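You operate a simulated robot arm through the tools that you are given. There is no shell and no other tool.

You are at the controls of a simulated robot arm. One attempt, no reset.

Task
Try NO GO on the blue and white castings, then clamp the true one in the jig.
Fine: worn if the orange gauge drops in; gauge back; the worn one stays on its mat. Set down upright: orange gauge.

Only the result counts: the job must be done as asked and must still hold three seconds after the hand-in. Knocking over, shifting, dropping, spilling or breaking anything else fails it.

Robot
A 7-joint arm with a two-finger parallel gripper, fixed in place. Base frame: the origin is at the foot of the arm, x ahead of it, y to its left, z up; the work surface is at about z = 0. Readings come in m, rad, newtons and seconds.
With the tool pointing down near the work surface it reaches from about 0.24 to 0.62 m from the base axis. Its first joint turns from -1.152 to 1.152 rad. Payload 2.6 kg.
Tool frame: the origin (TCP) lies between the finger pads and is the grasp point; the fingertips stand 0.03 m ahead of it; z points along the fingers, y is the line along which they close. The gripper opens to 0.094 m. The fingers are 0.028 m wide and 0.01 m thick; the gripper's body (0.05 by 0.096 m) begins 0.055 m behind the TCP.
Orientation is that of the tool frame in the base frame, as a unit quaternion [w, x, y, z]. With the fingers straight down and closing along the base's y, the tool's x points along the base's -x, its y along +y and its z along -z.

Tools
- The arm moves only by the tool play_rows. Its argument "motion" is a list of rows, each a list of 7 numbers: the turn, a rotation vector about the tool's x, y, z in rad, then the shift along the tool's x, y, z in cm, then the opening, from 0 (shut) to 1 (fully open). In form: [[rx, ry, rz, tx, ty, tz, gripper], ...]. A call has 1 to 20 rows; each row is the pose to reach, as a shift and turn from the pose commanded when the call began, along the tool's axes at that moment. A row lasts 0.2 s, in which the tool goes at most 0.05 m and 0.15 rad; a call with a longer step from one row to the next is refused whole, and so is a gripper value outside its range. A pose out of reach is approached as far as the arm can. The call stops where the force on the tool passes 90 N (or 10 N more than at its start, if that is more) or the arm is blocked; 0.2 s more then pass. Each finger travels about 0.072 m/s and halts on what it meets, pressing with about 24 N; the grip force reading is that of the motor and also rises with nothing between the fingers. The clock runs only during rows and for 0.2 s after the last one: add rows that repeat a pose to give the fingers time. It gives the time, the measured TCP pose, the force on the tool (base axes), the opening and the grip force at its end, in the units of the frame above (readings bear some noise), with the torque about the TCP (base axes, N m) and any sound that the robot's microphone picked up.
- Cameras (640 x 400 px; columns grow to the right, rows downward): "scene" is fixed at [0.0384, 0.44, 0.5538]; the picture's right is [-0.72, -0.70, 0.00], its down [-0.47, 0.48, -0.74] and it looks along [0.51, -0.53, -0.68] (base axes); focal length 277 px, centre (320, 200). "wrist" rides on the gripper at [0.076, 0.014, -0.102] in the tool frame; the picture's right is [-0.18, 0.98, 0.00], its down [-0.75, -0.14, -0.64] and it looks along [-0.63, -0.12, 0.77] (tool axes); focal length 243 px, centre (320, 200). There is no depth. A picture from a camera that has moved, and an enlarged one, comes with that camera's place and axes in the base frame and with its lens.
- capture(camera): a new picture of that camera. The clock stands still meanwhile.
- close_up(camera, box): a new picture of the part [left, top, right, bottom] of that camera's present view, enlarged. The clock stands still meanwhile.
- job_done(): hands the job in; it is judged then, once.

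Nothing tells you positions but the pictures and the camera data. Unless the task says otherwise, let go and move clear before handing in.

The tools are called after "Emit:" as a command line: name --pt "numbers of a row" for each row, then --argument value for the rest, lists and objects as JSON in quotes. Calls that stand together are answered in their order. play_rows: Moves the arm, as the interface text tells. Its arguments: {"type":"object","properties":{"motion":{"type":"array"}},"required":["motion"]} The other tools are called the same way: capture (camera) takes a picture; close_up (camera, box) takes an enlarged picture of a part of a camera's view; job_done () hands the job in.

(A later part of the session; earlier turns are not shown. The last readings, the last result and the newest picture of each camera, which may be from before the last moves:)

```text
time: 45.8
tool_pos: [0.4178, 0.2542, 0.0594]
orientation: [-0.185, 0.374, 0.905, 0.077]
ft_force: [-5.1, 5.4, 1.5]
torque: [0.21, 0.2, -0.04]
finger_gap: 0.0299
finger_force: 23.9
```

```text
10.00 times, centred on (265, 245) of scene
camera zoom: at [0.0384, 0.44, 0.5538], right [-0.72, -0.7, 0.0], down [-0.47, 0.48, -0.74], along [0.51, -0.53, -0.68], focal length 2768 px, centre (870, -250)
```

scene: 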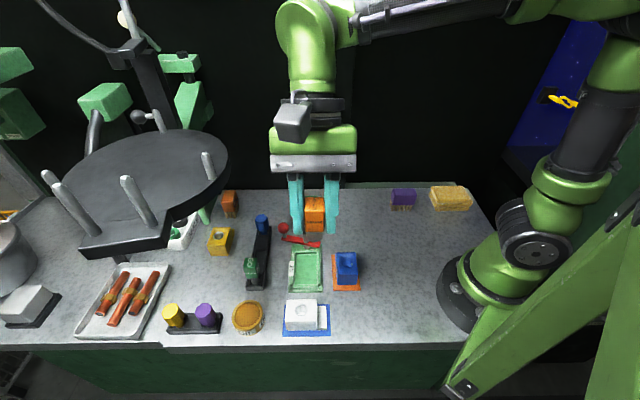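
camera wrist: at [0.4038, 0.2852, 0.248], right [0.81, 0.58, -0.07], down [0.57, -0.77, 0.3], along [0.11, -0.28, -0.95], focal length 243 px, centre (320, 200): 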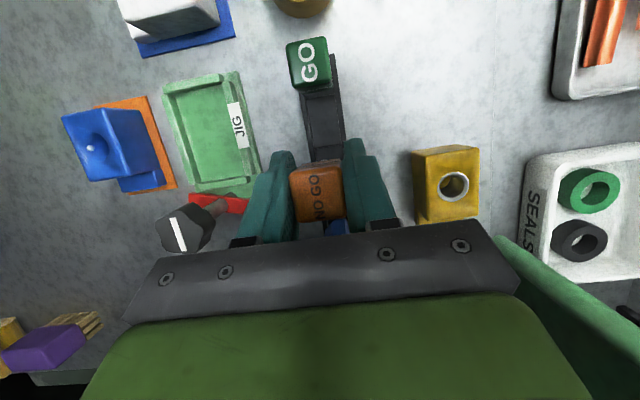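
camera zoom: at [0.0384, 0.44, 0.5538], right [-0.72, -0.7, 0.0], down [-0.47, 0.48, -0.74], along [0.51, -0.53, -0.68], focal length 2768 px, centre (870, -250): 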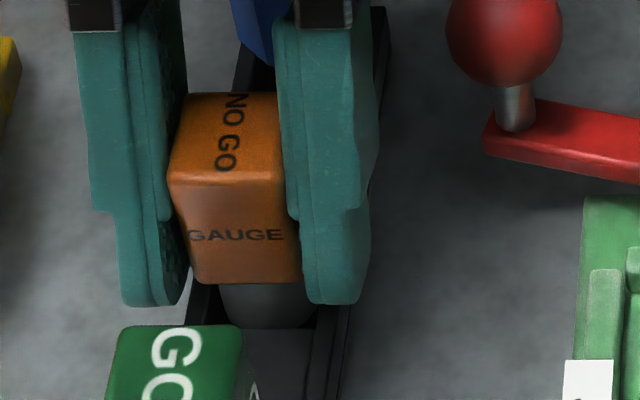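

It is pressing lightly (7 N) against the cell's back wall, so I'll ease 1 mm forward and continue down.

Emit:
play_rows --pt "0 0 0 0.092 0 0.039 0" --pt "0 0 0 0.092 0 0.039 0"

Emit:
play_rows --pt "0 0 0 -0.039 0 0.092 0" --pt "0 0 0 -0.078 0 0.184 0" --pt "0 0 0 -0.078 0 0.184 0"

```text
time: 46.4
tool_pos: [0.4145, 0.2554, 0.0584]
orientation: [-0.184, 0.374, 0.906, 0.075]
ft_force: [-1.7, 3.4, -2.1]
torque: [0.2, 0.13, 0.01]
finger_gap: 0.0298
finger_force: 24.6
```

```text
time: 47.2
tool_pos: [0.4154, 0.2563, 0.0567]
orientation: [-0.185, 0.375, 0.905, 0.077]
ft_force: [-2.3, -0.3, 6.7]
torque: [-0.01, 0.17, 0.02]
finger_gap: 0.0301
finger_force: 24.0
```

The floor is contacted at 6.7 N. I'll open the fingers to release the gauge.

Emit:
play_rows --pt "0 0 0 0 0 0 0.36" --pt "0 0 0 0 0 0 0.42" --pt "0 0 0 0 0 0 0.5" --pt "0 0 0 0 0 0 0.62" --pt "0 0 0 0 0 0 0.62"

Emit:
close_up --camera "scene" --box '[235, 205, 285, 275]'

Emit:
capture --camera "wrist"

```text
time: 48.4
tool_pos: [0.4167, 0.255, 0.0557]
orientation: [-0.184, 0.375, 0.905, 0.076]
ft_force: [-0.2, 0.5, 0.3]
torque: [-0.01, 0.04, 0.02]
finger_gap: 0.0584
finger_force: 0.0
```

```text
5.71 times, centred on (260, 240) of scene
camera zoom: at [0.0384, 0.44, 0.5538], right [-0.72, -0.7, 0.0], down [-0.47, 0.48, -0.74], along [0.51, -0.53, -0.68], focal length 1581 px, centre (663, -29)
```

zoom: 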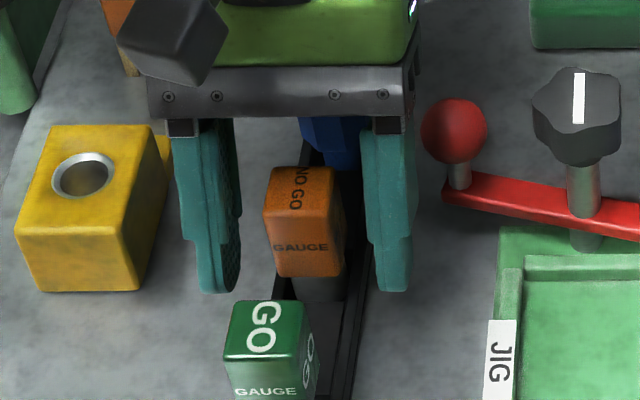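

```text
taken
camera wrist: at [0.4042, 0.2868, 0.1813], right [0.81, 0.58, -0.07], down [0.57, -0.77, 0.3], along [0.12, -0.28, -0.95], focal length 243 px, centre (320, 200)
```

wrist: 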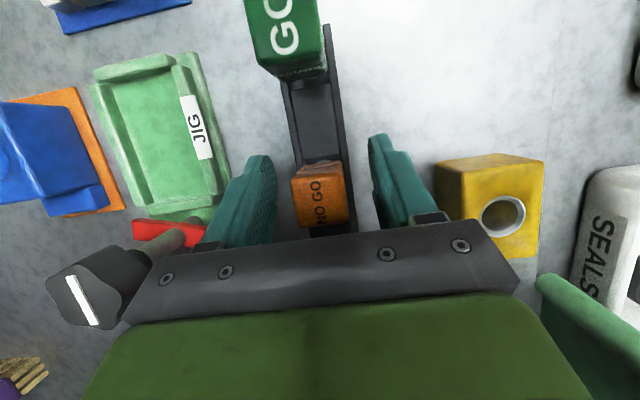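

The orange gauge stands released in its cell. I'll rise straight up, then go away from the disc and check.

Emit:
play_rows --pt "0 0 0 0.4 0 -0.92 0.62" --pt "0 0 0 0.78 0 -1.84 0.62" --pt "0 0 0 1.56 0 -3.69 0.62" --pt "0 0 0 2.33 0 -5.53 0.62" --pt "0 0 0 3.11 0 -7.37 0.62" --pt "0 0 0 3.43 -3.5 -7.24 0.62" --pt "0 0 0 3.76 -7.07 -7.1 0.62" --pt "0 0 0 6.0 -8.5 -10.7 0.62" --pt "0 0 0 8.37 -9.9 -14.37 0.62" --pt "0 0 0 8.37 -9.9 -14.37 0.62"

Emit:
close_up --camera "scene" --box '[235, 205, 285, 295]'

Emit:
capture --camera "scene"

Emit:
capture --camera "wrist"

```text
time: 50.6
tool_pos: [0.3299, 0.1998, 0.2233]
orientation: [-0.184, 0.375, 0.906, 0.076]
ft_force: [-0.2, 0.4, -0.1]
torque: [0.02, -0.01, 0.01]
finger_gap: 0.0584
finger_force: 0.0
```

```text
4.44 times, centred on (260, 250) of scene
camera zoom: at [0.0384, 0.44, 0.5538], right [-0.72, -0.7, 0.0], down [-0.47, 0.48, -0.74], along [0.51, -0.53, -0.68], focal length 1230 px, centre (587, -22)
```

zoom: 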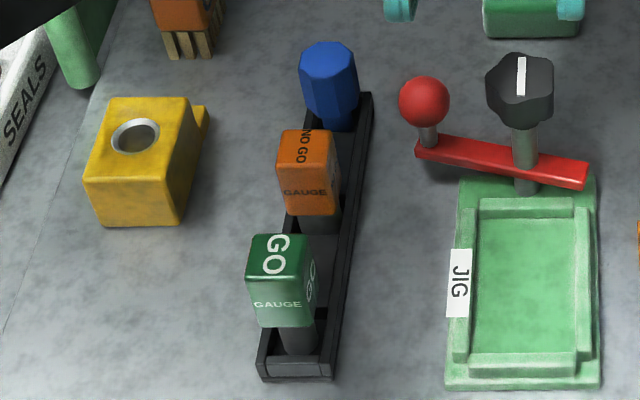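

```text
taken
```

scene: 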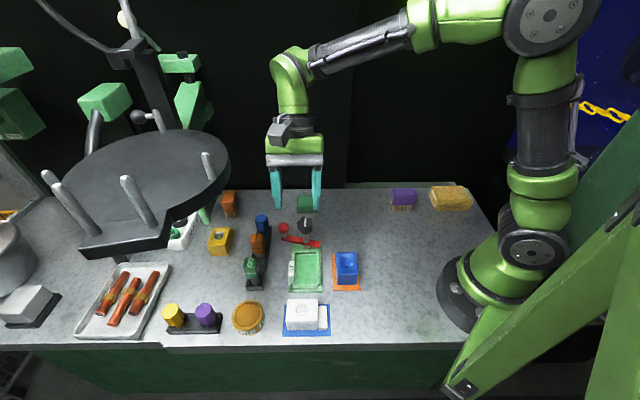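

```text
taken
camera wrist: at [0.3191, 0.23, 0.3475], right [0.81, 0.58, -0.07], down [0.57, -0.77, 0.3], along [0.11, -0.28, -0.95], focal length 243 px, centre (320, 200)
```

wrist: 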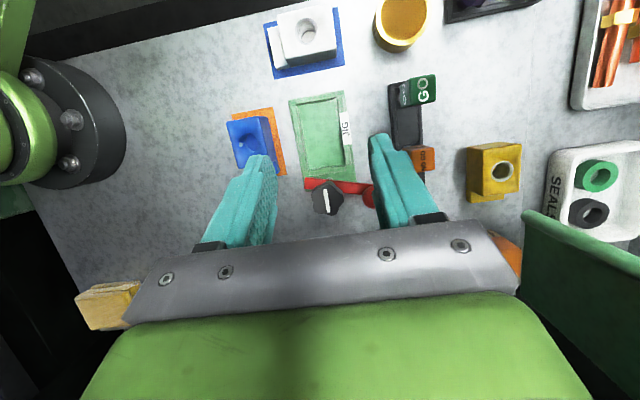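

The orange gauge is back upright exactly where it stood. The white casting must go in the jig with its flange towards the post, a 90° turn. I'll un-lean the tool and rotate to yaw −45° to see whether the arm can do it.

Emit:
play_rows --pt "0 -0.13 0 0 0 0 0.8" --pt "0 -0.265 0 0 0 0 0.8" --pt "0 -0.399 0 0 0 0 0.8" --pt "0 -0.399 0 0 0 0 0.8"

Emit:
play_rows --pt "0 0 -0.143 0 0 0 0.8" --pt "0 0 -0.286 0 0 0 0.8" --pt "0 0 -0.429 0 0 0 0.8" --pt "0 0 -0.572 0 0 0 0.8" --pt "0 0 -0.715 0 0 0 0.8" --pt "0 0 -0.858 0 0 0 0.8" --pt "0 0 -1.0 0 0 0 0.8" --pt "0 0 -1.143 0 0 0 0.8" --pt "0 0 -1.286 0 0 0 0.8" --pt "0 0 -1.429 0 0 0 0.8" --pt "0 0 -1.571 0 0 0 0.8" --pt "0 0 -1.571 0 0 0 0.8"

Emit:
capture --camera "wrist"

Emit:
capture --camera "scene"

```text
time: 51.6
tool_pos: [0.3302, 0.199, 0.2226]
orientation: [-0.001, 0.383, 0.924, -0.001]
ft_force: [-0.5, 0.1, 1.0]
torque: [-0.01, 0.02, 0.01]
finger_gap: 0.075
finger_force: 0.0
```

```text
time: 54.2
tool_pos: [0.3301, 0.201, 0.2214]
orientation: [-0.001, -0.384, 0.923, 0.002]
ft_force: [0.1, 1.2, 0.1]
torque: [0.02, 0.01, -0.03]
finger_gap: 0.0753
finger_force: 0.0
```

```text
taken
camera wrist: at [0.2671, 0.156, 0.3248], right [-0.57, 0.82, 0.0], down [0.63, 0.43, 0.64], along [0.53, 0.37, -0.77], focal length 243 px, centre (320, 200)
```

wrist: 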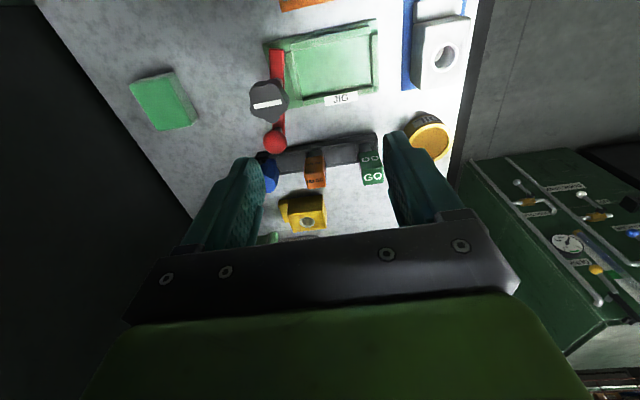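

```text
taken
```

scene: 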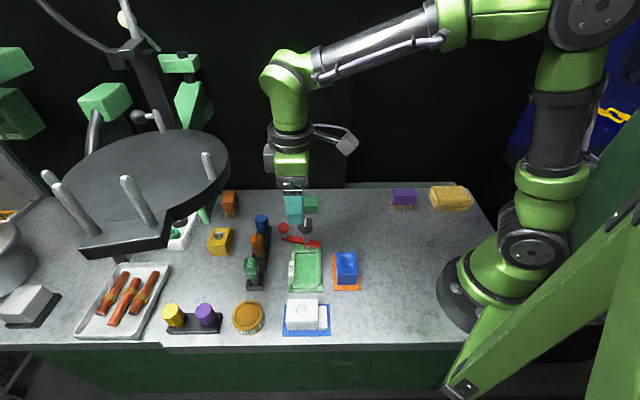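

Yaw −45° works. Now I'll test whether −135° is reachable here in free air, since I need it for placing.

Emit:
play_rows --pt "0 0 -0.143 0 0 0 0.8" --pt "0 0 -0.286 0 0 0 0.8" --pt "0 0 -0.429 0 0 0 0.8" --pt "0 0 -0.572 0 0 0 0.8" --pt "0 0 -0.715 0 0 0 0.8" --pt "0 0 -0.858 0 0 0 0.8" --pt "0 0 -1.0 0 0 0 0.8" --pt "0 0 -1.143 0 0 0 0.8" --pt "0 0 -1.286 0 0 0 0.8" --pt "0 0 -1.429 0 0 0 0.8" --pt "0 0 -1.571 0 0 0 0.8" --pt "0 0 -1.571 0 0 0 0.8"

Emit:
capture --camera "wrist"

Emit:
capture --camera "scene"

```text
time: 56.8
tool_pos: [0.331, 0.2004, 0.222]
orientation: [0.001, 0.924, -0.381, -0.002]
ft_force: [0.6, 1.2, -0.5]
torque: [-0.01, 0.01, -0.04]
finger_gap: 0.0751
finger_force: 0.3
```

```text
taken
camera wrist: at [0.3743, 0.136, 0.3245], right [-0.82, -0.57, 0.0], down [-0.43, 0.63, 0.64], along [-0.37, 0.53, -0.77], focal length 243 px, centre (320, 200)
```

wrist: 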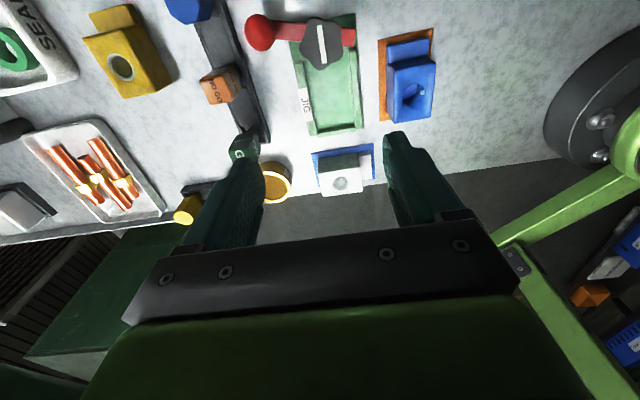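

```text
taken
```

scene: 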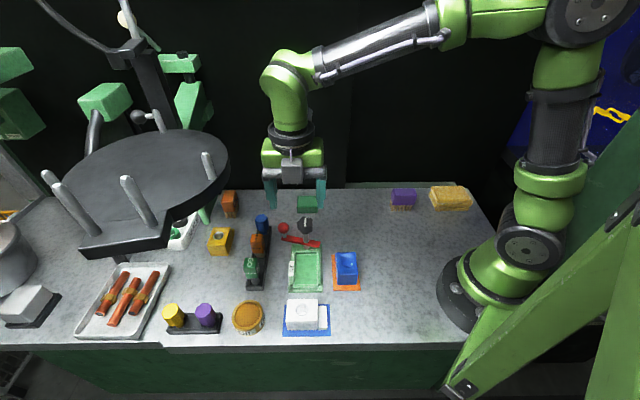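

−135° is reachable too. This view from the post side is a good second viewpoint, so I'll zoom in to triangulate the jig, bar, knob and castings.

Emit:
close_up --camera "wrist" --box '[235, 0, 375, 145]'

Emit:
close_up --camera "wrist" --box '[300, 130, 390, 205]'

Emit:
close_up --camera "wrist" --box '[240, 0, 370, 75]'

```text
2.76 times, centred on (305, 72) of wrist
camera zoom: at [0.3743, 0.136, 0.3245], right [-0.82, -0.57, 0.0], down [-0.43, 0.63, 0.64], along [-0.37, 0.53, -0.77], focal length 669 px, centre (361, 552)
```

zoom: 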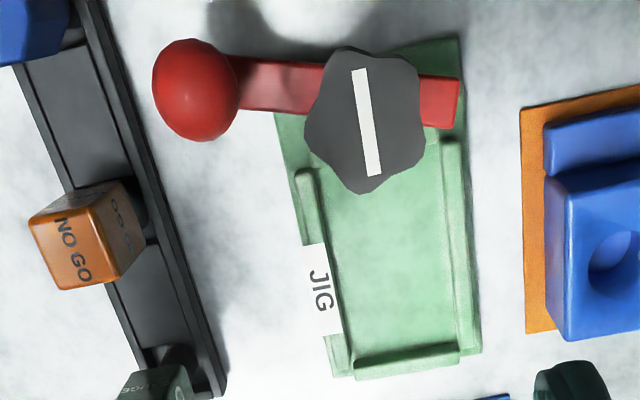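

```text
5.33 times, centred on (345, 168) of wrist
camera zoom: at [0.3743, 0.136, 0.3245], right [-0.82, -0.57, 0.0], down [-0.43, 0.63, 0.64], along [-0.37, 0.53, -0.77], focal length 1294 px, centre (187, 373)
```

zoom: 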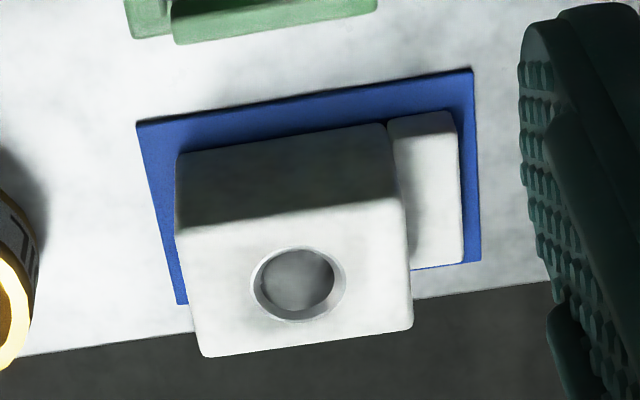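

```text
4.92 times, centred on (305, 38) of wrist
camera zoom: at [0.3743, 0.136, 0.3245], right [-0.82, -0.57, 0.0], down [-0.43, 0.63, 0.64], along [-0.37, 0.53, -0.77], focal length 1194 px, centre (394, 1000)
```

zoom: 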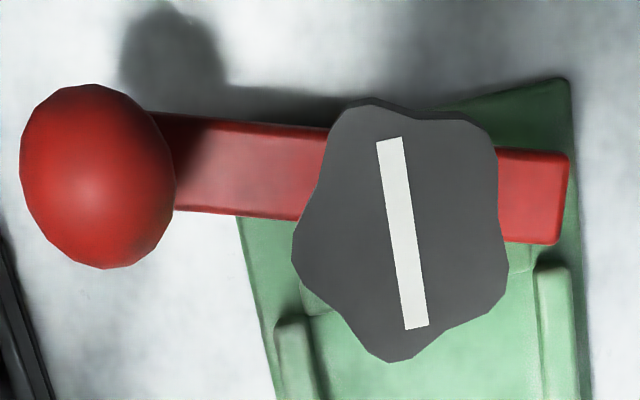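

Both poses are reachable. Next I move to above the white casting with the fingers set to close across its 45 mm width (yaw −45°), and look straight down for the pick.

Emit:
play_rows --pt "0 0 0.143 -1.19 0.06 0.65 0.8" --pt "0 0 0.286 -2.37 0.11 1.31 0.8" --pt "0 0 0.429 -3.56 0.17 1.96 0.8" --pt "0 0 0.572 -4.75 0.23 2.62 0.8" --pt "0 0 0.715 -5.93 0.28 3.27 0.8" --pt "0 0 0.858 -7.12 0.34 3.93 0.8" --pt "0 0 1.0 -8.3 0.4 4.58 0.8" --pt "0 0 1.143 -9.49 0.45 5.24 0.8" --pt "0 0 1.286 -10.68 0.51 5.89 0.8" --pt "0 0 1.429 -11.86 0.56 6.55 0.8" --pt "0 0 1.571 -13.05 0.62 7.2 0.8" --pt "0 0 1.571 -13.05 0.62 7.2 0.8"

Emit:
capture --camera "wrist"

Emit:
close_up --camera "wrist" --box '[250, 60, 400, 200]'

Emit:
close_up --camera "scene" --box '[265, 250, 345, 345]'

```text
time: 59.4
tool_pos: [0.234, 0.2891, 0.1509]
orientation: [-0.001, -0.382, 0.924, 0.001]
ft_force: [0.5, 0.6, -0.3]
torque: [0.02, 0.02, 0.0]
finger_gap: 0.0752
finger_force: 0.1
```

```text
taken
camera wrist: at [0.1692, 0.2437, 0.2532], right [-0.56, 0.83, 0.0], down [0.63, 0.43, 0.64], along [0.53, 0.36, -0.77], focal length 243 px, centre (320, 200)
```

wrist: 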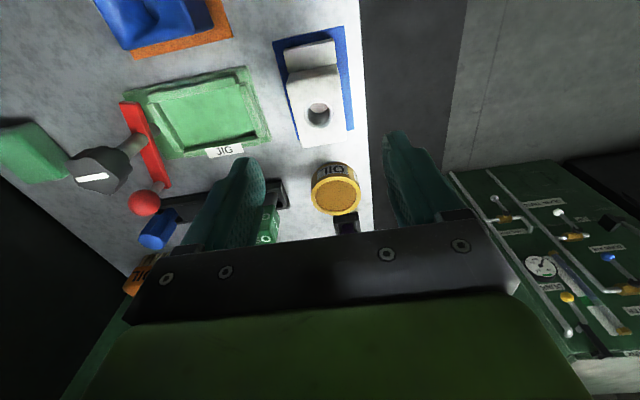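

```text
2.86 times, centred on (325, 130) of wrist
camera zoom: at [0.1692, 0.2437, 0.2532], right [-0.56, 0.83, 0.0], down [0.63, 0.43, 0.64], along [0.53, 0.36, -0.77], focal length 693 px, centre (306, 400)
```

zoom: 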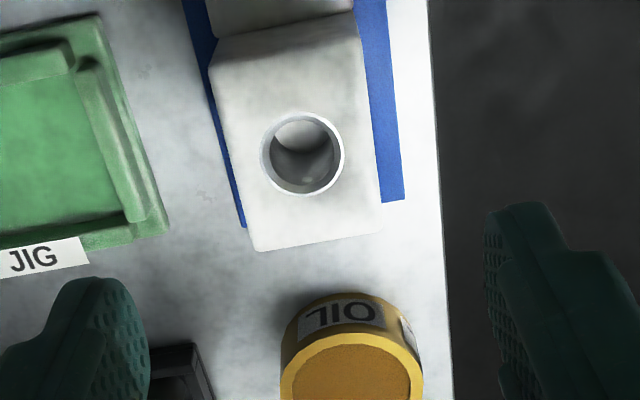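

```text
4.21 times, centred on (305, 298) of scene
camera zoom: at [0.0384, 0.44, 0.5538], right [-0.72, -0.7, 0.0], down [-0.47, 0.48, -0.74], along [0.51, -0.53, -0.68], focal length 1165 px, centre (383, -210)
```

zoom: 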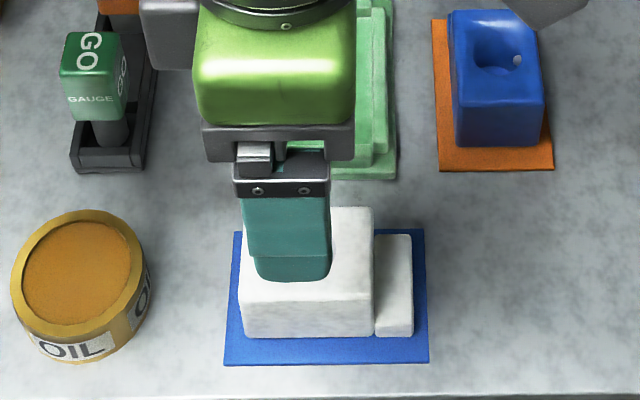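

I have the white casting centred under the gripper to about 1.5 mm, with its top around z 0.043. I'll correct and descend partway, then check.

Emit:
play_rows --pt "0 0 0 -0.05 -0.05 2.0 0.7" --pt "0 0 0 -0.1 -0.1 4.0 0.7" --pt "0 0 0 -0.14 -0.13 6.1 0.7" --pt "0 0 0 -0.14 -0.13 6.1 0.7"

Emit:
close_up --camera "wrist" --box '[230, 60, 410, 220]'

Emit:
close_up --camera "scene" --box '[265, 250, 345, 345]'

```text
time: 60.4
tool_pos: [0.2372, 0.288, 0.0891]
orientation: [0.001, -0.384, 0.923, 0.001]
ft_force: [0.6, 0.9, -0.4]
torque: [0.0, 0.03, -0.02]
finger_gap: 0.0658
finger_force: 0.0
```

```text
2.50 times, centred on (320, 140) of wrist
camera zoom: at [0.1721, 0.2443, 0.1922], right [-0.57, 0.82, 0.0], down [0.63, 0.43, 0.64], along [0.53, 0.36, -0.77], focal length 606 px, centre (320, 350)
```

zoom: 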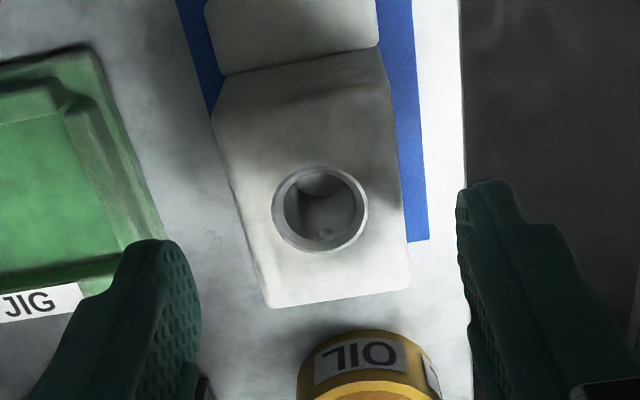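

```text
4.21 times, centred on (305, 298) of scene
camera zoom: at [0.0384, 0.44, 0.5538], right [-0.72, -0.7, 0.0], down [-0.47, 0.48, -0.74], along [0.51, -0.53, -0.68], focal length 1165 px, centre (383, -210)
```

zoom: 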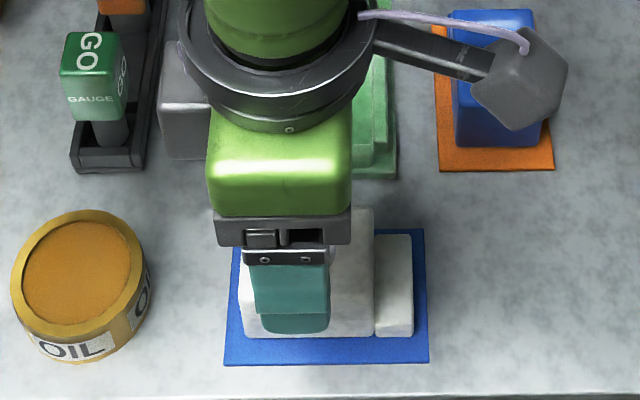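

The alignment is good: bore on the tool axis, fingers clear of the jig. I'll descend to grip height.

Emit:
play_rows --pt "0 0 0 0 0 1.2 0.7" --pt "0 0 0 0 0 2.4 0.7" --pt "0 0 0 0 0 3.2 0.7" --pt "0 0 0 0 0 3.67 0.7" --pt "0 0 0 0 0 3.67 0.7"

Emit:
close_up --camera "scene" --box '[265, 270, 345, 345]'

Emit:
close_up --camera "wrist" --box '[230, 60, 410, 220]'

```text
time: 61.6
tool_pos: [0.2368, 0.2881, 0.0532]
orientation: [-0.001, -0.383, 0.924, 0.001]
ft_force: [-0.5, -0.3, -0.3]
torque: [0.02, 0.05, 0.01]
finger_gap: 0.0659
finger_force: 0.1
```

```text
5.33 times, centred on (305, 308) of scene
camera zoom: at [0.0384, 0.44, 0.5538], right [-0.72, -0.7, 0.0], down [-0.47, 0.48, -0.74], along [0.51, -0.53, -0.68], focal length 1476 px, centre (400, -373)
```

zoom: 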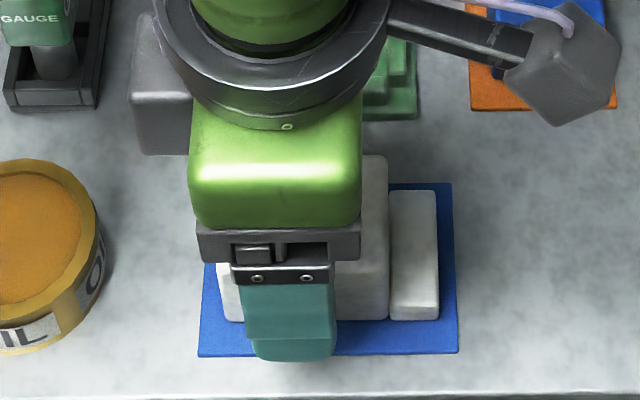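

```text
2.50 times, centred on (320, 140) of wrist
camera zoom: at [0.172, 0.2446, 0.1562], right [-0.57, 0.82, 0.0], down [0.63, 0.43, 0.64], along [0.53, 0.36, -0.77], focal length 606 px, centre (320, 350)
```

zoom: 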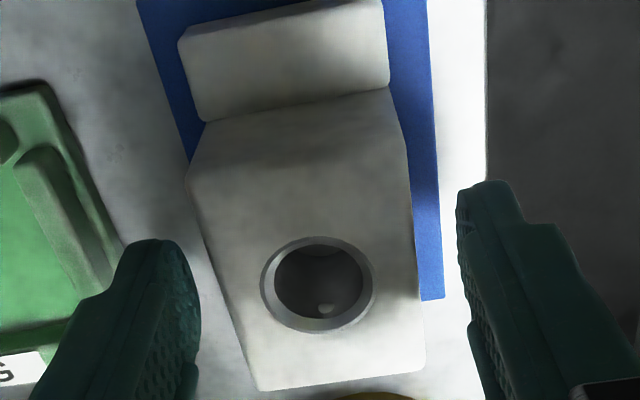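

The gaps on both sides look equal. I'll close on the white casting.

Emit:
play_rows --pt "0 0 0 0 0 0 0.6" --pt "0 0 0 0 0 0 0.5" --pt "0 0 0 0 0 0 0.4" --pt "0 0 0 0 0 0 0.2" --pt "0 0 0 0 0 0 0.0" --pt "0 0 0 0 0 0 0.0"

Emit:
close_up --camera "wrist" --box '[230, 60, 410, 220]'

Emit:
close_up --camera "scene" --box '[265, 270, 345, 345]'

```text
time: 63.0
tool_pos: [0.2357, 0.2892, 0.0519]
orientation: [0.0, -0.383, 0.924, 0.002]
ft_force: [-1.4, 0.9, 0.9]
torque: [0.02, 0.06, -0.03]
finger_gap: 0.0437
finger_force: 24.3
```

```text
2.50 times, centred on (320, 140) of wrist
camera zoom: at [0.172, 0.2447, 0.1563], right [-0.57, 0.82, 0.0], down [0.63, 0.43, 0.64], along [0.53, 0.36, -0.77], focal length 606 px, centre (320, 350)
```

zoom: 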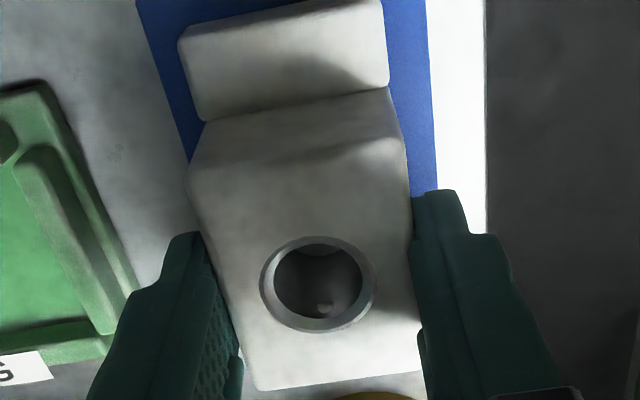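

```text
5.33 times, centred on (305, 308) of scene
camera zoom: at [0.0384, 0.44, 0.5538], right [-0.72, -0.7, 0.0], down [-0.47, 0.48, -0.74], along [0.51, -0.53, -0.68], focal length 1476 px, centre (400, -373)
```

zoom: 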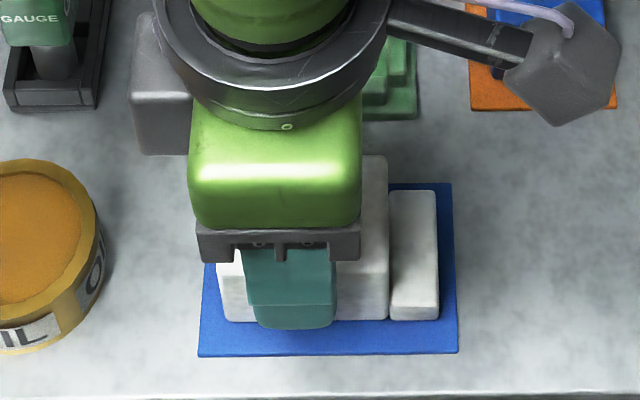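

The white casting is gripped at 43.7 mm. I'll lift it well above the knob height, then check it's held.

Emit:
play_rows --pt "0 0 0 0 0 -0.5 0" --pt "0 0 0 0 0 -1.5 0" --pt "0 0 0 0 0 -3.5 0" --pt "0 0 0 0 0 -6.0 0" --pt "0 0 0 0 0 -8.5 0" --pt "0 0 0 0 0 -11.0 0" --pt "0 0 0 0 0 -11.0 0"

Emit:
close_up --camera "wrist" --box '[230, 60, 410, 220]'

Emit:
capture --camera "scene"

```text
time: 64.6
tool_pos: [0.2365, 0.2877, 0.1634]
orientation: [-0.001, -0.384, 0.923, 0.001]
ft_force: [0.1, 0.4, -0.7]
torque: [0.0, 0.01, 0.01]
finger_gap: 0.0003
finger_force: 24.3
```

```text
2.50 times, centred on (320, 140) of wrist
camera zoom: at [0.1729, 0.2432, 0.2674], right [-0.57, 0.82, 0.0], down [0.63, 0.43, 0.64], along [0.53, 0.36, -0.77], focal length 606 px, centre (320, 350)
```

zoom: 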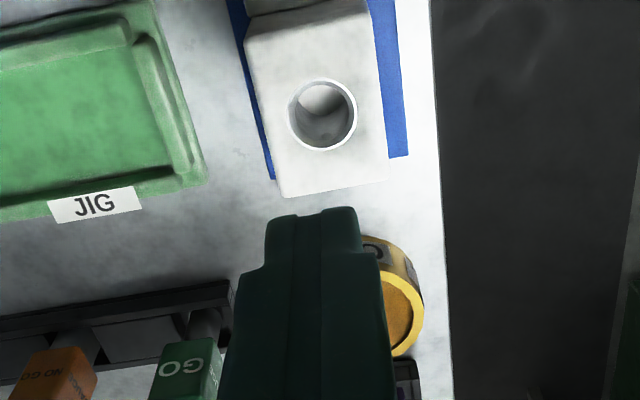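

```text
taken
```

scene: 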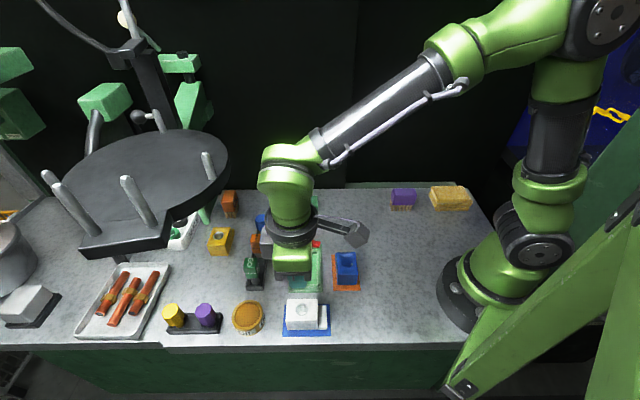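

The casting slid out of the fingers and is still on its mat. I'll inspect it before trying again.

Emit:
close_up --camera "scene" --box '[275, 290, 335, 345]'

Emit:
close_up --camera "wrist" --box '[290, 50, 410, 150]'

```text
7.27 times, centred on (305, 318) of scene
camera zoom: at [0.0384, 0.44, 0.5538], right [-0.72, -0.7, 0.0], down [-0.47, 0.48, -0.74], along [0.51, -0.53, -0.68], focal length 2013 px, centre (429, -654)
```

zoom: 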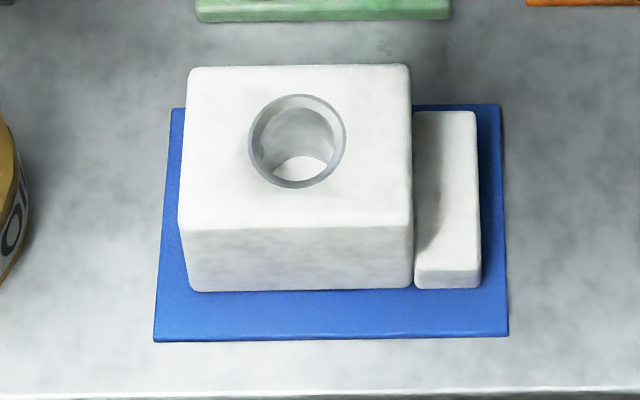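

```text
4.00 times, centred on (350, 100) of wrist
camera zoom: at [0.1729, 0.2432, 0.2674], right [-0.57, 0.82, 0.0], down [0.63, 0.43, 0.64], along [0.53, 0.36, -0.77], focal length 970 px, centre (200, 600)
```

zoom: 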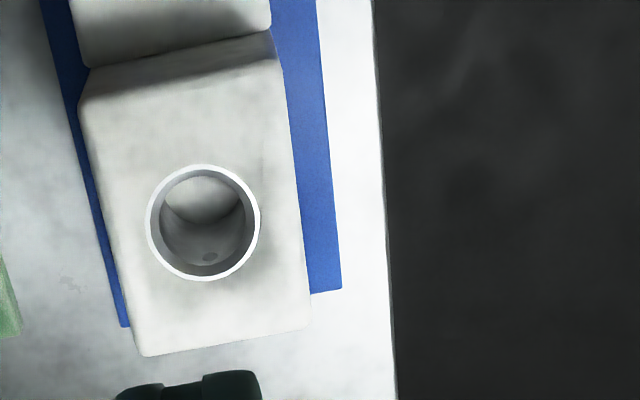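

The casting only shifted about a millimetre and is now square to the fingers. I'll regrip about 5 mm deeper, closer to its centre of mass, and lift very slowly while watching the force.

Emit:
play_rows --pt "0 0 0 0 0 0 0.3" --pt "0 0 0 0.1 0.05 0 0.7" --pt "0 0 0 0.25 0.09 2.0 0.7" --pt "0 0 0 0.25 0.09 4.5 0.7" --pt "0 0 0 0.25 0.09 6.5 0.7" --pt "0 0 0 0.25 0.09 6.5 0.7"

Emit:
close_up --camera "wrist" --box '[230, 60, 410, 220]'

```text
time: 66.0
tool_pos: [0.2335, 0.2866, 0.0968]
orientation: [-0.001, -0.383, 0.924, 0.002]
ft_force: [0.3, 1.2, -0.3]
torque: [0.01, 0.01, -0.03]
finger_gap: 0.0659
finger_force: 0.2
```

```text
2.50 times, centred on (320, 140) of wrist
camera zoom: at [0.1686, 0.2424, 0.2008], right [-0.57, 0.82, 0.0], down [0.63, 0.43, 0.64], along [0.53, 0.36, -0.77], focal length 606 px, centre (320, 350)
```

zoom: 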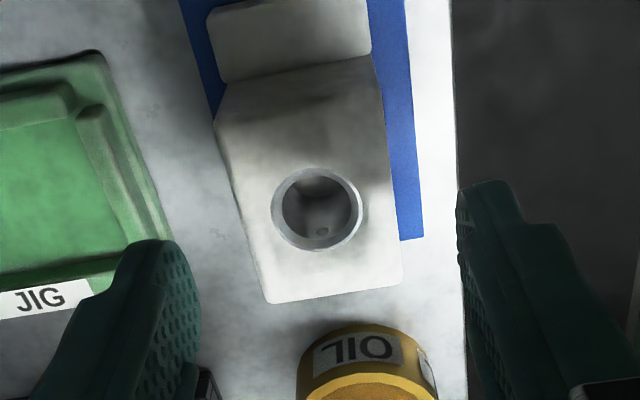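

Emit:
play_rows --pt "0 0 0 0 -0.1 1.5 0.7" --pt "0 0 0 0 -0.1 3.0 0.7" --pt "0 0 0 0 -0.1 4.3 0.7" --pt "0 0 0 0 -0.1 4.98 0.7" --pt "0 0 0 0 -0.1 4.98 0.7"

Emit:
play_rows --pt "0 0 0 0 0 0 0.6" --pt "0 0 0 0 0 0 0.5" --pt "0 0 0 0 0 0 0.4" --pt "0 0 0 0 0 0 0.2" --pt "0 0 0 0 0 0 0.0" --pt "0 0 0 0 0 0 0.0" --pt "0 0 0 0 0 0 0.0"

Emit:
close_up --camera "wrist" --box '[230, 60, 410, 220]'

Emit:
close_up --camera "scene" --box '[275, 270, 335, 345]'

```text
time: 67.2
tool_pos: [0.2334, 0.2858, 0.0472]
orientation: [-0.001, -0.384, 0.923, 0.001]
ft_force: [0.2, -0.2, -0.2]
torque: [0.0, -0.03, -0.03]
finger_gap: 0.0658
finger_force: 0.1
```

```text
time: 68.8
tool_pos: [0.2331, 0.2854, 0.0482]
orientation: [-0.001, -0.384, 0.923, 0.001]
ft_force: [0.2, 0.2, -0.1]
torque: [-0.04, -0.03, 0.02]
finger_gap: 0.0479
finger_force: 23.9
```

```text
2.50 times, centred on (320, 140) of wrist
camera zoom: at [0.1696, 0.2417, 0.1509], right [-0.57, 0.82, 0.0], down [0.63, 0.43, 0.64], along [0.53, 0.36, -0.77], focal length 606 px, centre (320, 350)
```

zoom: 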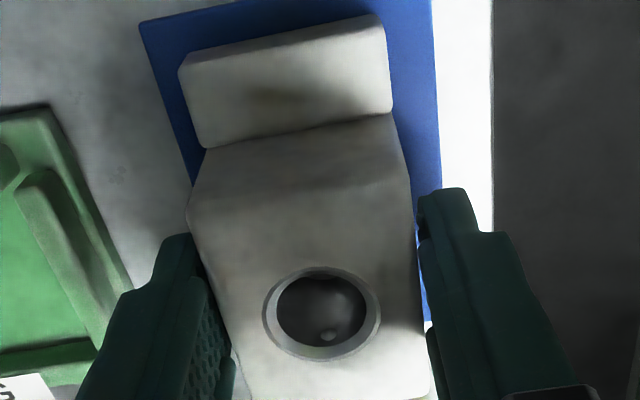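

```text
5.33 times, centred on (305, 308) of scene
camera zoom: at [0.0384, 0.44, 0.5538], right [-0.72, -0.7, 0.0], down [-0.47, 0.48, -0.74], along [0.51, -0.53, -0.68], focal length 1476 px, centre (400, -373)
```

zoom: 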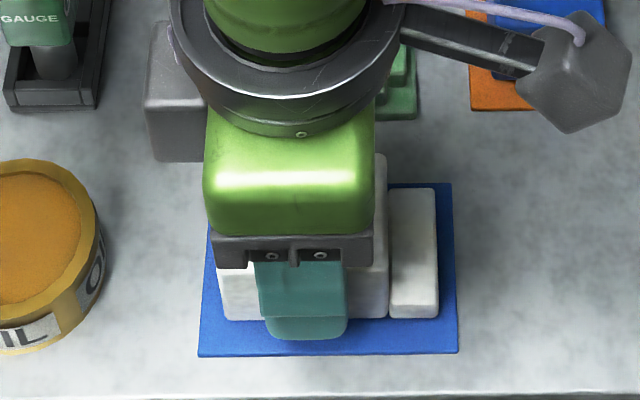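

The grip now reads 47.9 mm, so this time it holds the full width rather than just the rounded top edge. I'll lift 3 mm very slowly and read the force.

Emit:
play_rows --pt "0 0 0 0 0 -0.05 0" --pt "0 0 0 0 0 -0.1 0" --pt "0 0 0 0 0 -0.15 0" --pt "0 0 0 0 0 -0.2 0" --pt "0 0 0 0 0 -0.25 0" --pt "0 0 0 0 0 -0.3 0" --pt "0 0 0 0 0 -0.3 0"

Emit:
close_up --camera "wrist" --box '[230, 60, 410, 220]'

Emit:
close_up --camera "scene" --box '[275, 270, 335, 345]'

```text
time: 70.4
tool_pos: [0.2332, 0.2863, 0.0523]
orientation: [0.0, -0.384, 0.923, 0.0]
ft_force: [-0.2, -0.9, -2.3]
torque: [0.01, 0.04, 0.03]
finger_gap: 0.0454
finger_force: 23.8
```

```text
2.50 times, centred on (320, 140) of wrist
camera zoom: at [0.1699, 0.2425, 0.1542], right [-0.57, 0.82, 0.0], down [0.63, 0.43, 0.64], along [0.53, 0.36, -0.77], focal length 606 px, centre (320, 350)
```

zoom: 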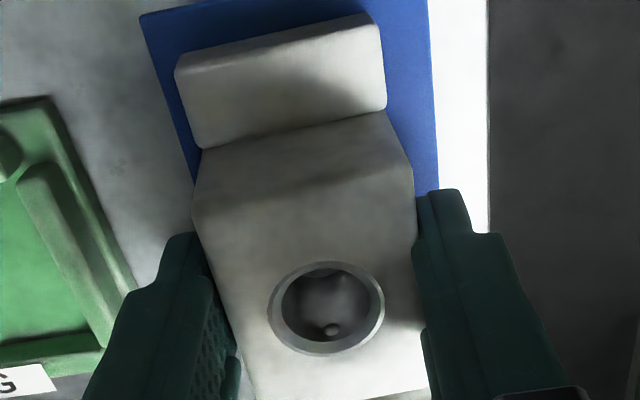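

```text
5.33 times, centred on (305, 308) of scene
camera zoom: at [0.0384, 0.44, 0.5538], right [-0.72, -0.7, 0.0], down [-0.47, 0.48, -0.74], along [0.51, -0.53, -0.68], focal length 1476 px, centre (400, -373)
```

zoom: 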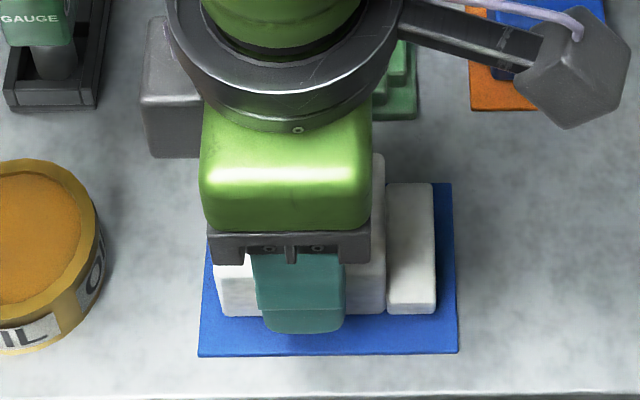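

The casting seems to have lifted with the gripper (about 2.3 N) and squared itself between the fingers. I'll keep lifting slowly.

Emit:
play_rows --pt "0 0 0 0 0 -0.1 0" --pt "0 0 0 0 0 -0.2 0" --pt "0 0 0 0 0 -0.3 0" --pt "0 0 0 0 0 -0.4 0" --pt "0 0 0 0 0 -0.5 0" --pt "0 0 0 0 0 -0.5 0"

Emit:
close_up --camera "scene" --box '[275, 270, 335, 345]'

Emit:
close_up --camera "wrist" --box '[230, 60, 410, 220]'

```text
time: 71.8
tool_pos: [0.2337, 0.2866, 0.0557]
orientation: [-0.001, -0.383, 0.924, 0.002]
ft_force: [-0.8, 0.0, -2.2]
torque: [0.0, 0.0, 0.03]
finger_gap: 0.0456
finger_force: 23.5
```

```text
5.33 times, centred on (305, 308) of scene
camera zoom: at [0.0384, 0.44, 0.5538], right [-0.72, -0.7, 0.0], down [-0.47, 0.48, -0.74], along [0.51, -0.53, -0.68], focal length 1476 px, centre (400, -373)
```

zoom: 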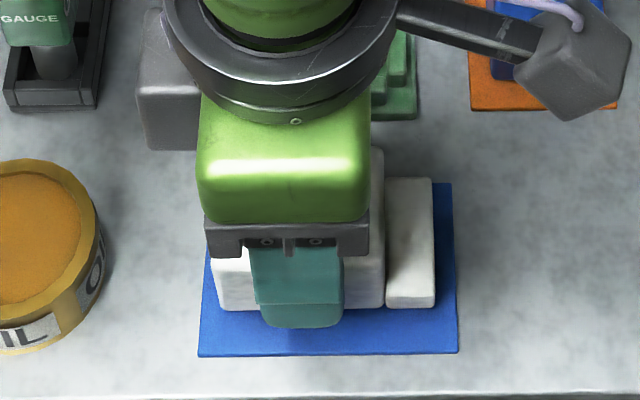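

```text
2.50 times, centred on (320, 140) of wrist
camera zoom: at [0.1702, 0.2428, 0.1591], right [-0.57, 0.82, 0.0], down [0.63, 0.43, 0.64], along [0.53, 0.36, -0.77], focal length 606 px, centre (320, 350)
```

zoom: 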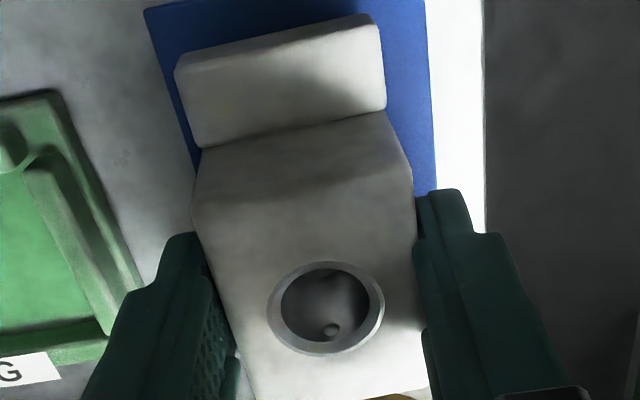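

It is lifted off the mat and stable in the grip. I'll raise it clear above the knob height at a gentle pace.

Emit:
play_rows --pt "0 0 0 0 0 -0.3 0" --pt "0 0 0 0 0 -0.8 0" --pt "0 0 0 0 0 -1.5 0" --pt "0 0 0 0 0 -2.3 0" --pt "0 0 0 0 0 -3.2 0" --pt "0 0 0 0 0 -4.2 0" --pt "0 0 0 0 0 -5.2 0" --pt "0 0 0 0 0 -6.2 0" --pt "0 0 0 0 0 -7.2 0" --pt "0 0 0 0 0 -8.2 0" --pt "0 0 0 0 0 -9.1 0" --pt "0 0 0 0 0 -9.8 0" --pt "0 0 0 0 0 -10.2 0" --pt "0 0 0 0 0 -10.4 0" --pt "0 0 0 0 0 -10.4 0"

Emit:
close_up --camera "wrist" --box '[230, 60, 410, 220]'

Emit:
close_up --camera "scene" --box '[260, 210, 350, 310]'

```text
time: 75.0
tool_pos: [0.2343, 0.2864, 0.1594]
orientation: [0.0, -0.383, 0.924, 0.002]
ft_force: [-0.2, 0.4, -2.3]
torque: [0.02, -0.01, 0.04]
finger_gap: 0.0438
finger_force: 24.1
```

```text
2.50 times, centred on (320, 140) of wrist
camera zoom: at [0.1708, 0.2422, 0.2628], right [-0.57, 0.82, 0.0], down [0.63, 0.43, 0.64], along [0.53, 0.36, -0.77], focal length 606 px, centre (320, 350)
```

zoom: 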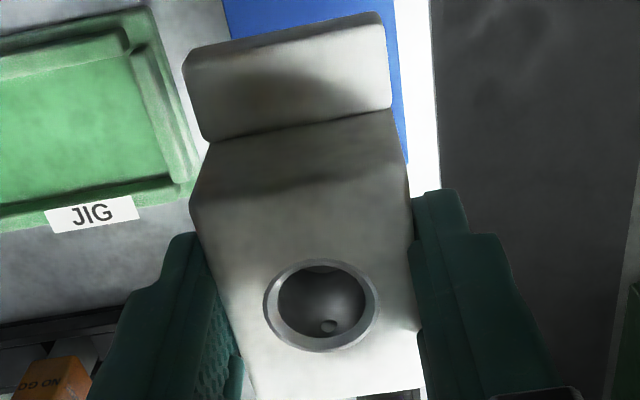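

```text
4.00 times, centred on (305, 260) of scene
camera zoom: at [0.0384, 0.44, 0.5538], right [-0.72, -0.7, 0.0], down [-0.47, 0.48, -0.74], along [0.51, -0.53, -0.68], focal length 1107 px, centre (380, -40)
```

zoom: 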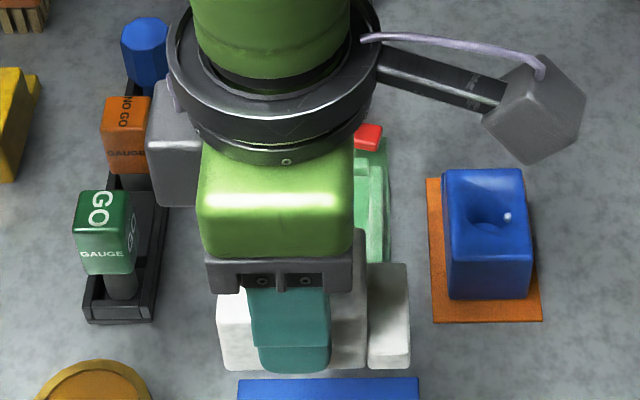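

Lifted, and the gap is back to 43.8 mm, so it's flush in the fingers. Now I rotate 90° and carry it to above the jig pocket.

Emit:
play_rows --pt "0 0 -0.06 0.01 -0.4 -0.1 0" --pt "0 0 -0.18 0.04 -1.2 -0.3 0" --pt "0 0 -0.31 0.07 -2.0 -0.5 0" --pt "0 0 -0.44 0.1 -2.9 -0.7 0" --pt "0 0 -0.57 0.14 -3.8 -0.9 0" --pt "0 0 -0.7 0.17 -4.7 -0.9 0" --pt "0 0 -0.83 0.2 -5.6 -0.9 0" --pt "0 0 -0.96 0.23 -6.5 -0.9 0" --pt "0 0 -1.09 0.26 -7.4 -0.9 0" --pt "0 0 -1.22 0.29 -8.3 -0.9 0" --pt "0 0 -1.35 0.32 -9.1 -0.9 0" --pt "0 0 -1.47 0.34 -9.7 -0.9 0" --pt "0 0 -1.571 0.35 -10.13 -0.9 0" --pt "0 0 -1.571 0.35 -10.13 -0.9 0"

Emit:
capture --camera "wrist"

Emit:
close_up --camera "wrist" --box '[230, 0, 410, 220]'

Emit:
close_up --camera "scene" --box '[260, 200, 350, 310]'

```text
time: 78.0
tool_pos: [0.3039, 0.2124, 0.1691]
orientation: [-0.001, 0.925, -0.381, -0.002]
ft_force: [0.7, -0.2, -2.0]
torque: [-0.01, -0.01, 0.01]
finger_gap: 0.0439
finger_force: 24.3
```

```text
taken
camera wrist: at [0.3474, 0.1489, 0.2716], right [-0.82, -0.57, 0.0], down [-0.43, 0.63, 0.64], along [-0.37, 0.53, -0.76], focal length 243 px, centre (320, 200)
```

wrist: 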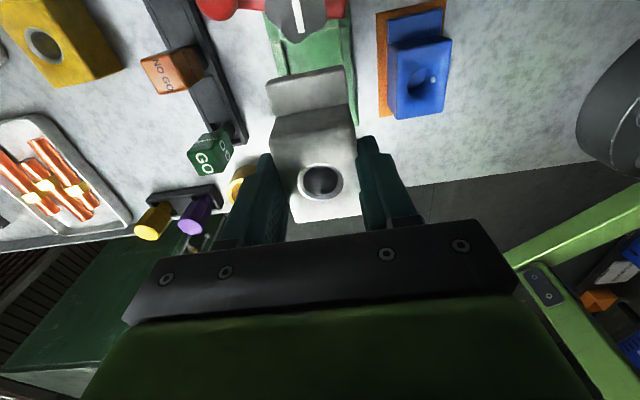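

```text
1.82 times, centred on (320, 110) of wrist
camera zoom: at [0.3474, 0.1489, 0.2716], right [-0.82, -0.57, 0.0], down [-0.43, 0.63, 0.64], along [-0.37, 0.53, -0.76], focal length 441 px, centre (320, 364)
```

zoom: 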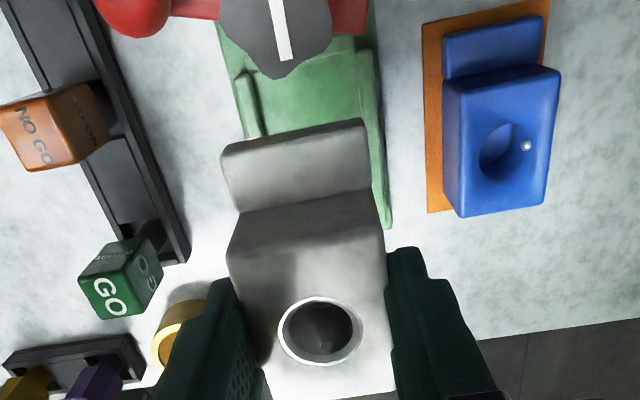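

```text
3.64 times, centred on (305, 255) of scene
camera zoom: at [0.0384, 0.44, 0.5538], right [-0.72, -0.7, 0.0], down [-0.47, 0.48, -0.74], along [0.51, -0.53, -0.68], focal length 1006 px, centre (374, 0)
```

zoom: 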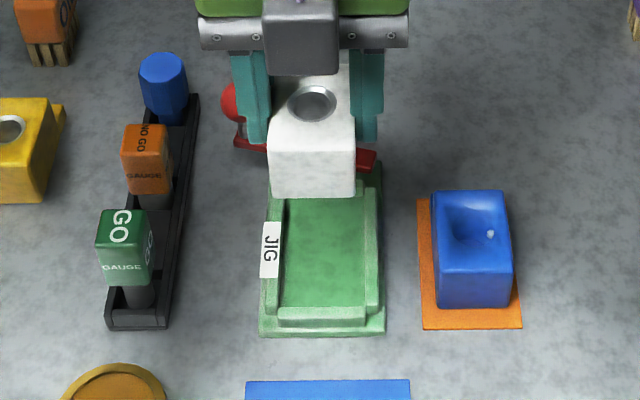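

The casting hangs over the pocket with its flange towards the post. I'll lower it to just above the rails and check alignment.

Emit:
play_rows --pt "0 0 0 0 0 0.5 0" --pt "0 0 0 0 0 1.5 0" --pt "0 0 0 0 0 2.7 0" --pt "0 0 0 0 0 4.0 0" --pt "0 0 0 0 0 5.3 0" --pt "0 0 0 0 0 6.6 0" --pt "0 0 0 0 0 7.7 0" --pt "0 0 0 0 0 8.5 0" --pt "0 0 0 0 0 8.9 0" --pt "0 0 0 0 0 8.9 0"

Emit:
close_up --camera "scene" --box '[280, 235, 330, 300]'

Emit:
close_up --camera "wrist" --box '[240, 20, 400, 180]'

```text
time: 80.2
tool_pos: [0.3031, 0.2127, 0.0781]
orientation: [-0.001, 0.924, -0.382, -0.002]
ft_force: [-0.4, 1.1, -2.0]
torque: [-0.01, 0.0, 0.0]
finger_gap: 0.0437
finger_force: 24.1
```

```text
6.15 times, centred on (305, 268) of scene
camera zoom: at [0.0384, 0.44, 0.5538], right [-0.72, -0.7, 0.0], down [-0.47, 0.48, -0.74], along [0.51, -0.53, -0.68], focal length 1703 px, centre (412, -215)
```

zoom: 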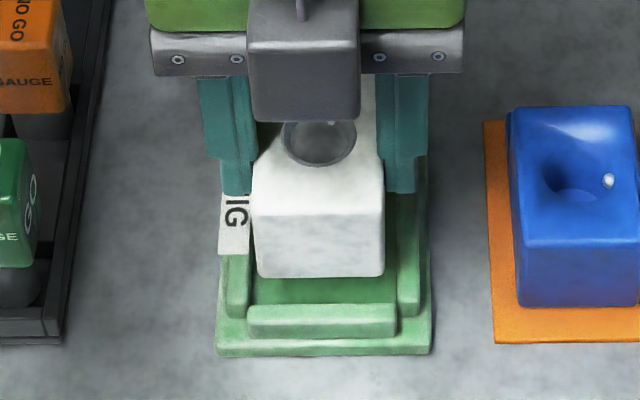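

```text
2.50 times, centred on (320, 100) of wrist
camera zoom: at [0.347, 0.1484, 0.1819], right [-0.82, -0.57, 0.0], down [-0.43, 0.63, 0.64], along [-0.37, 0.53, -0.77], focal length 606 px, centre (320, 450)
```

zoom: 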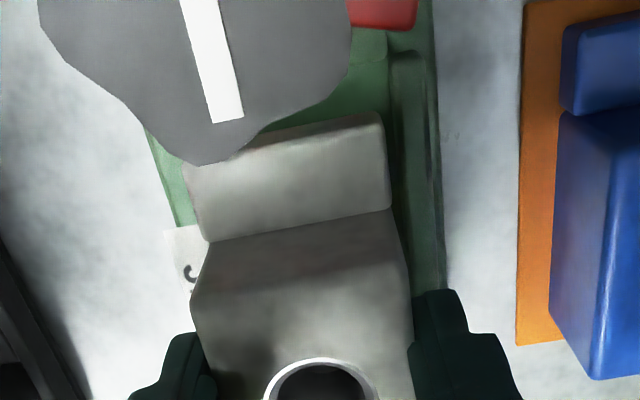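

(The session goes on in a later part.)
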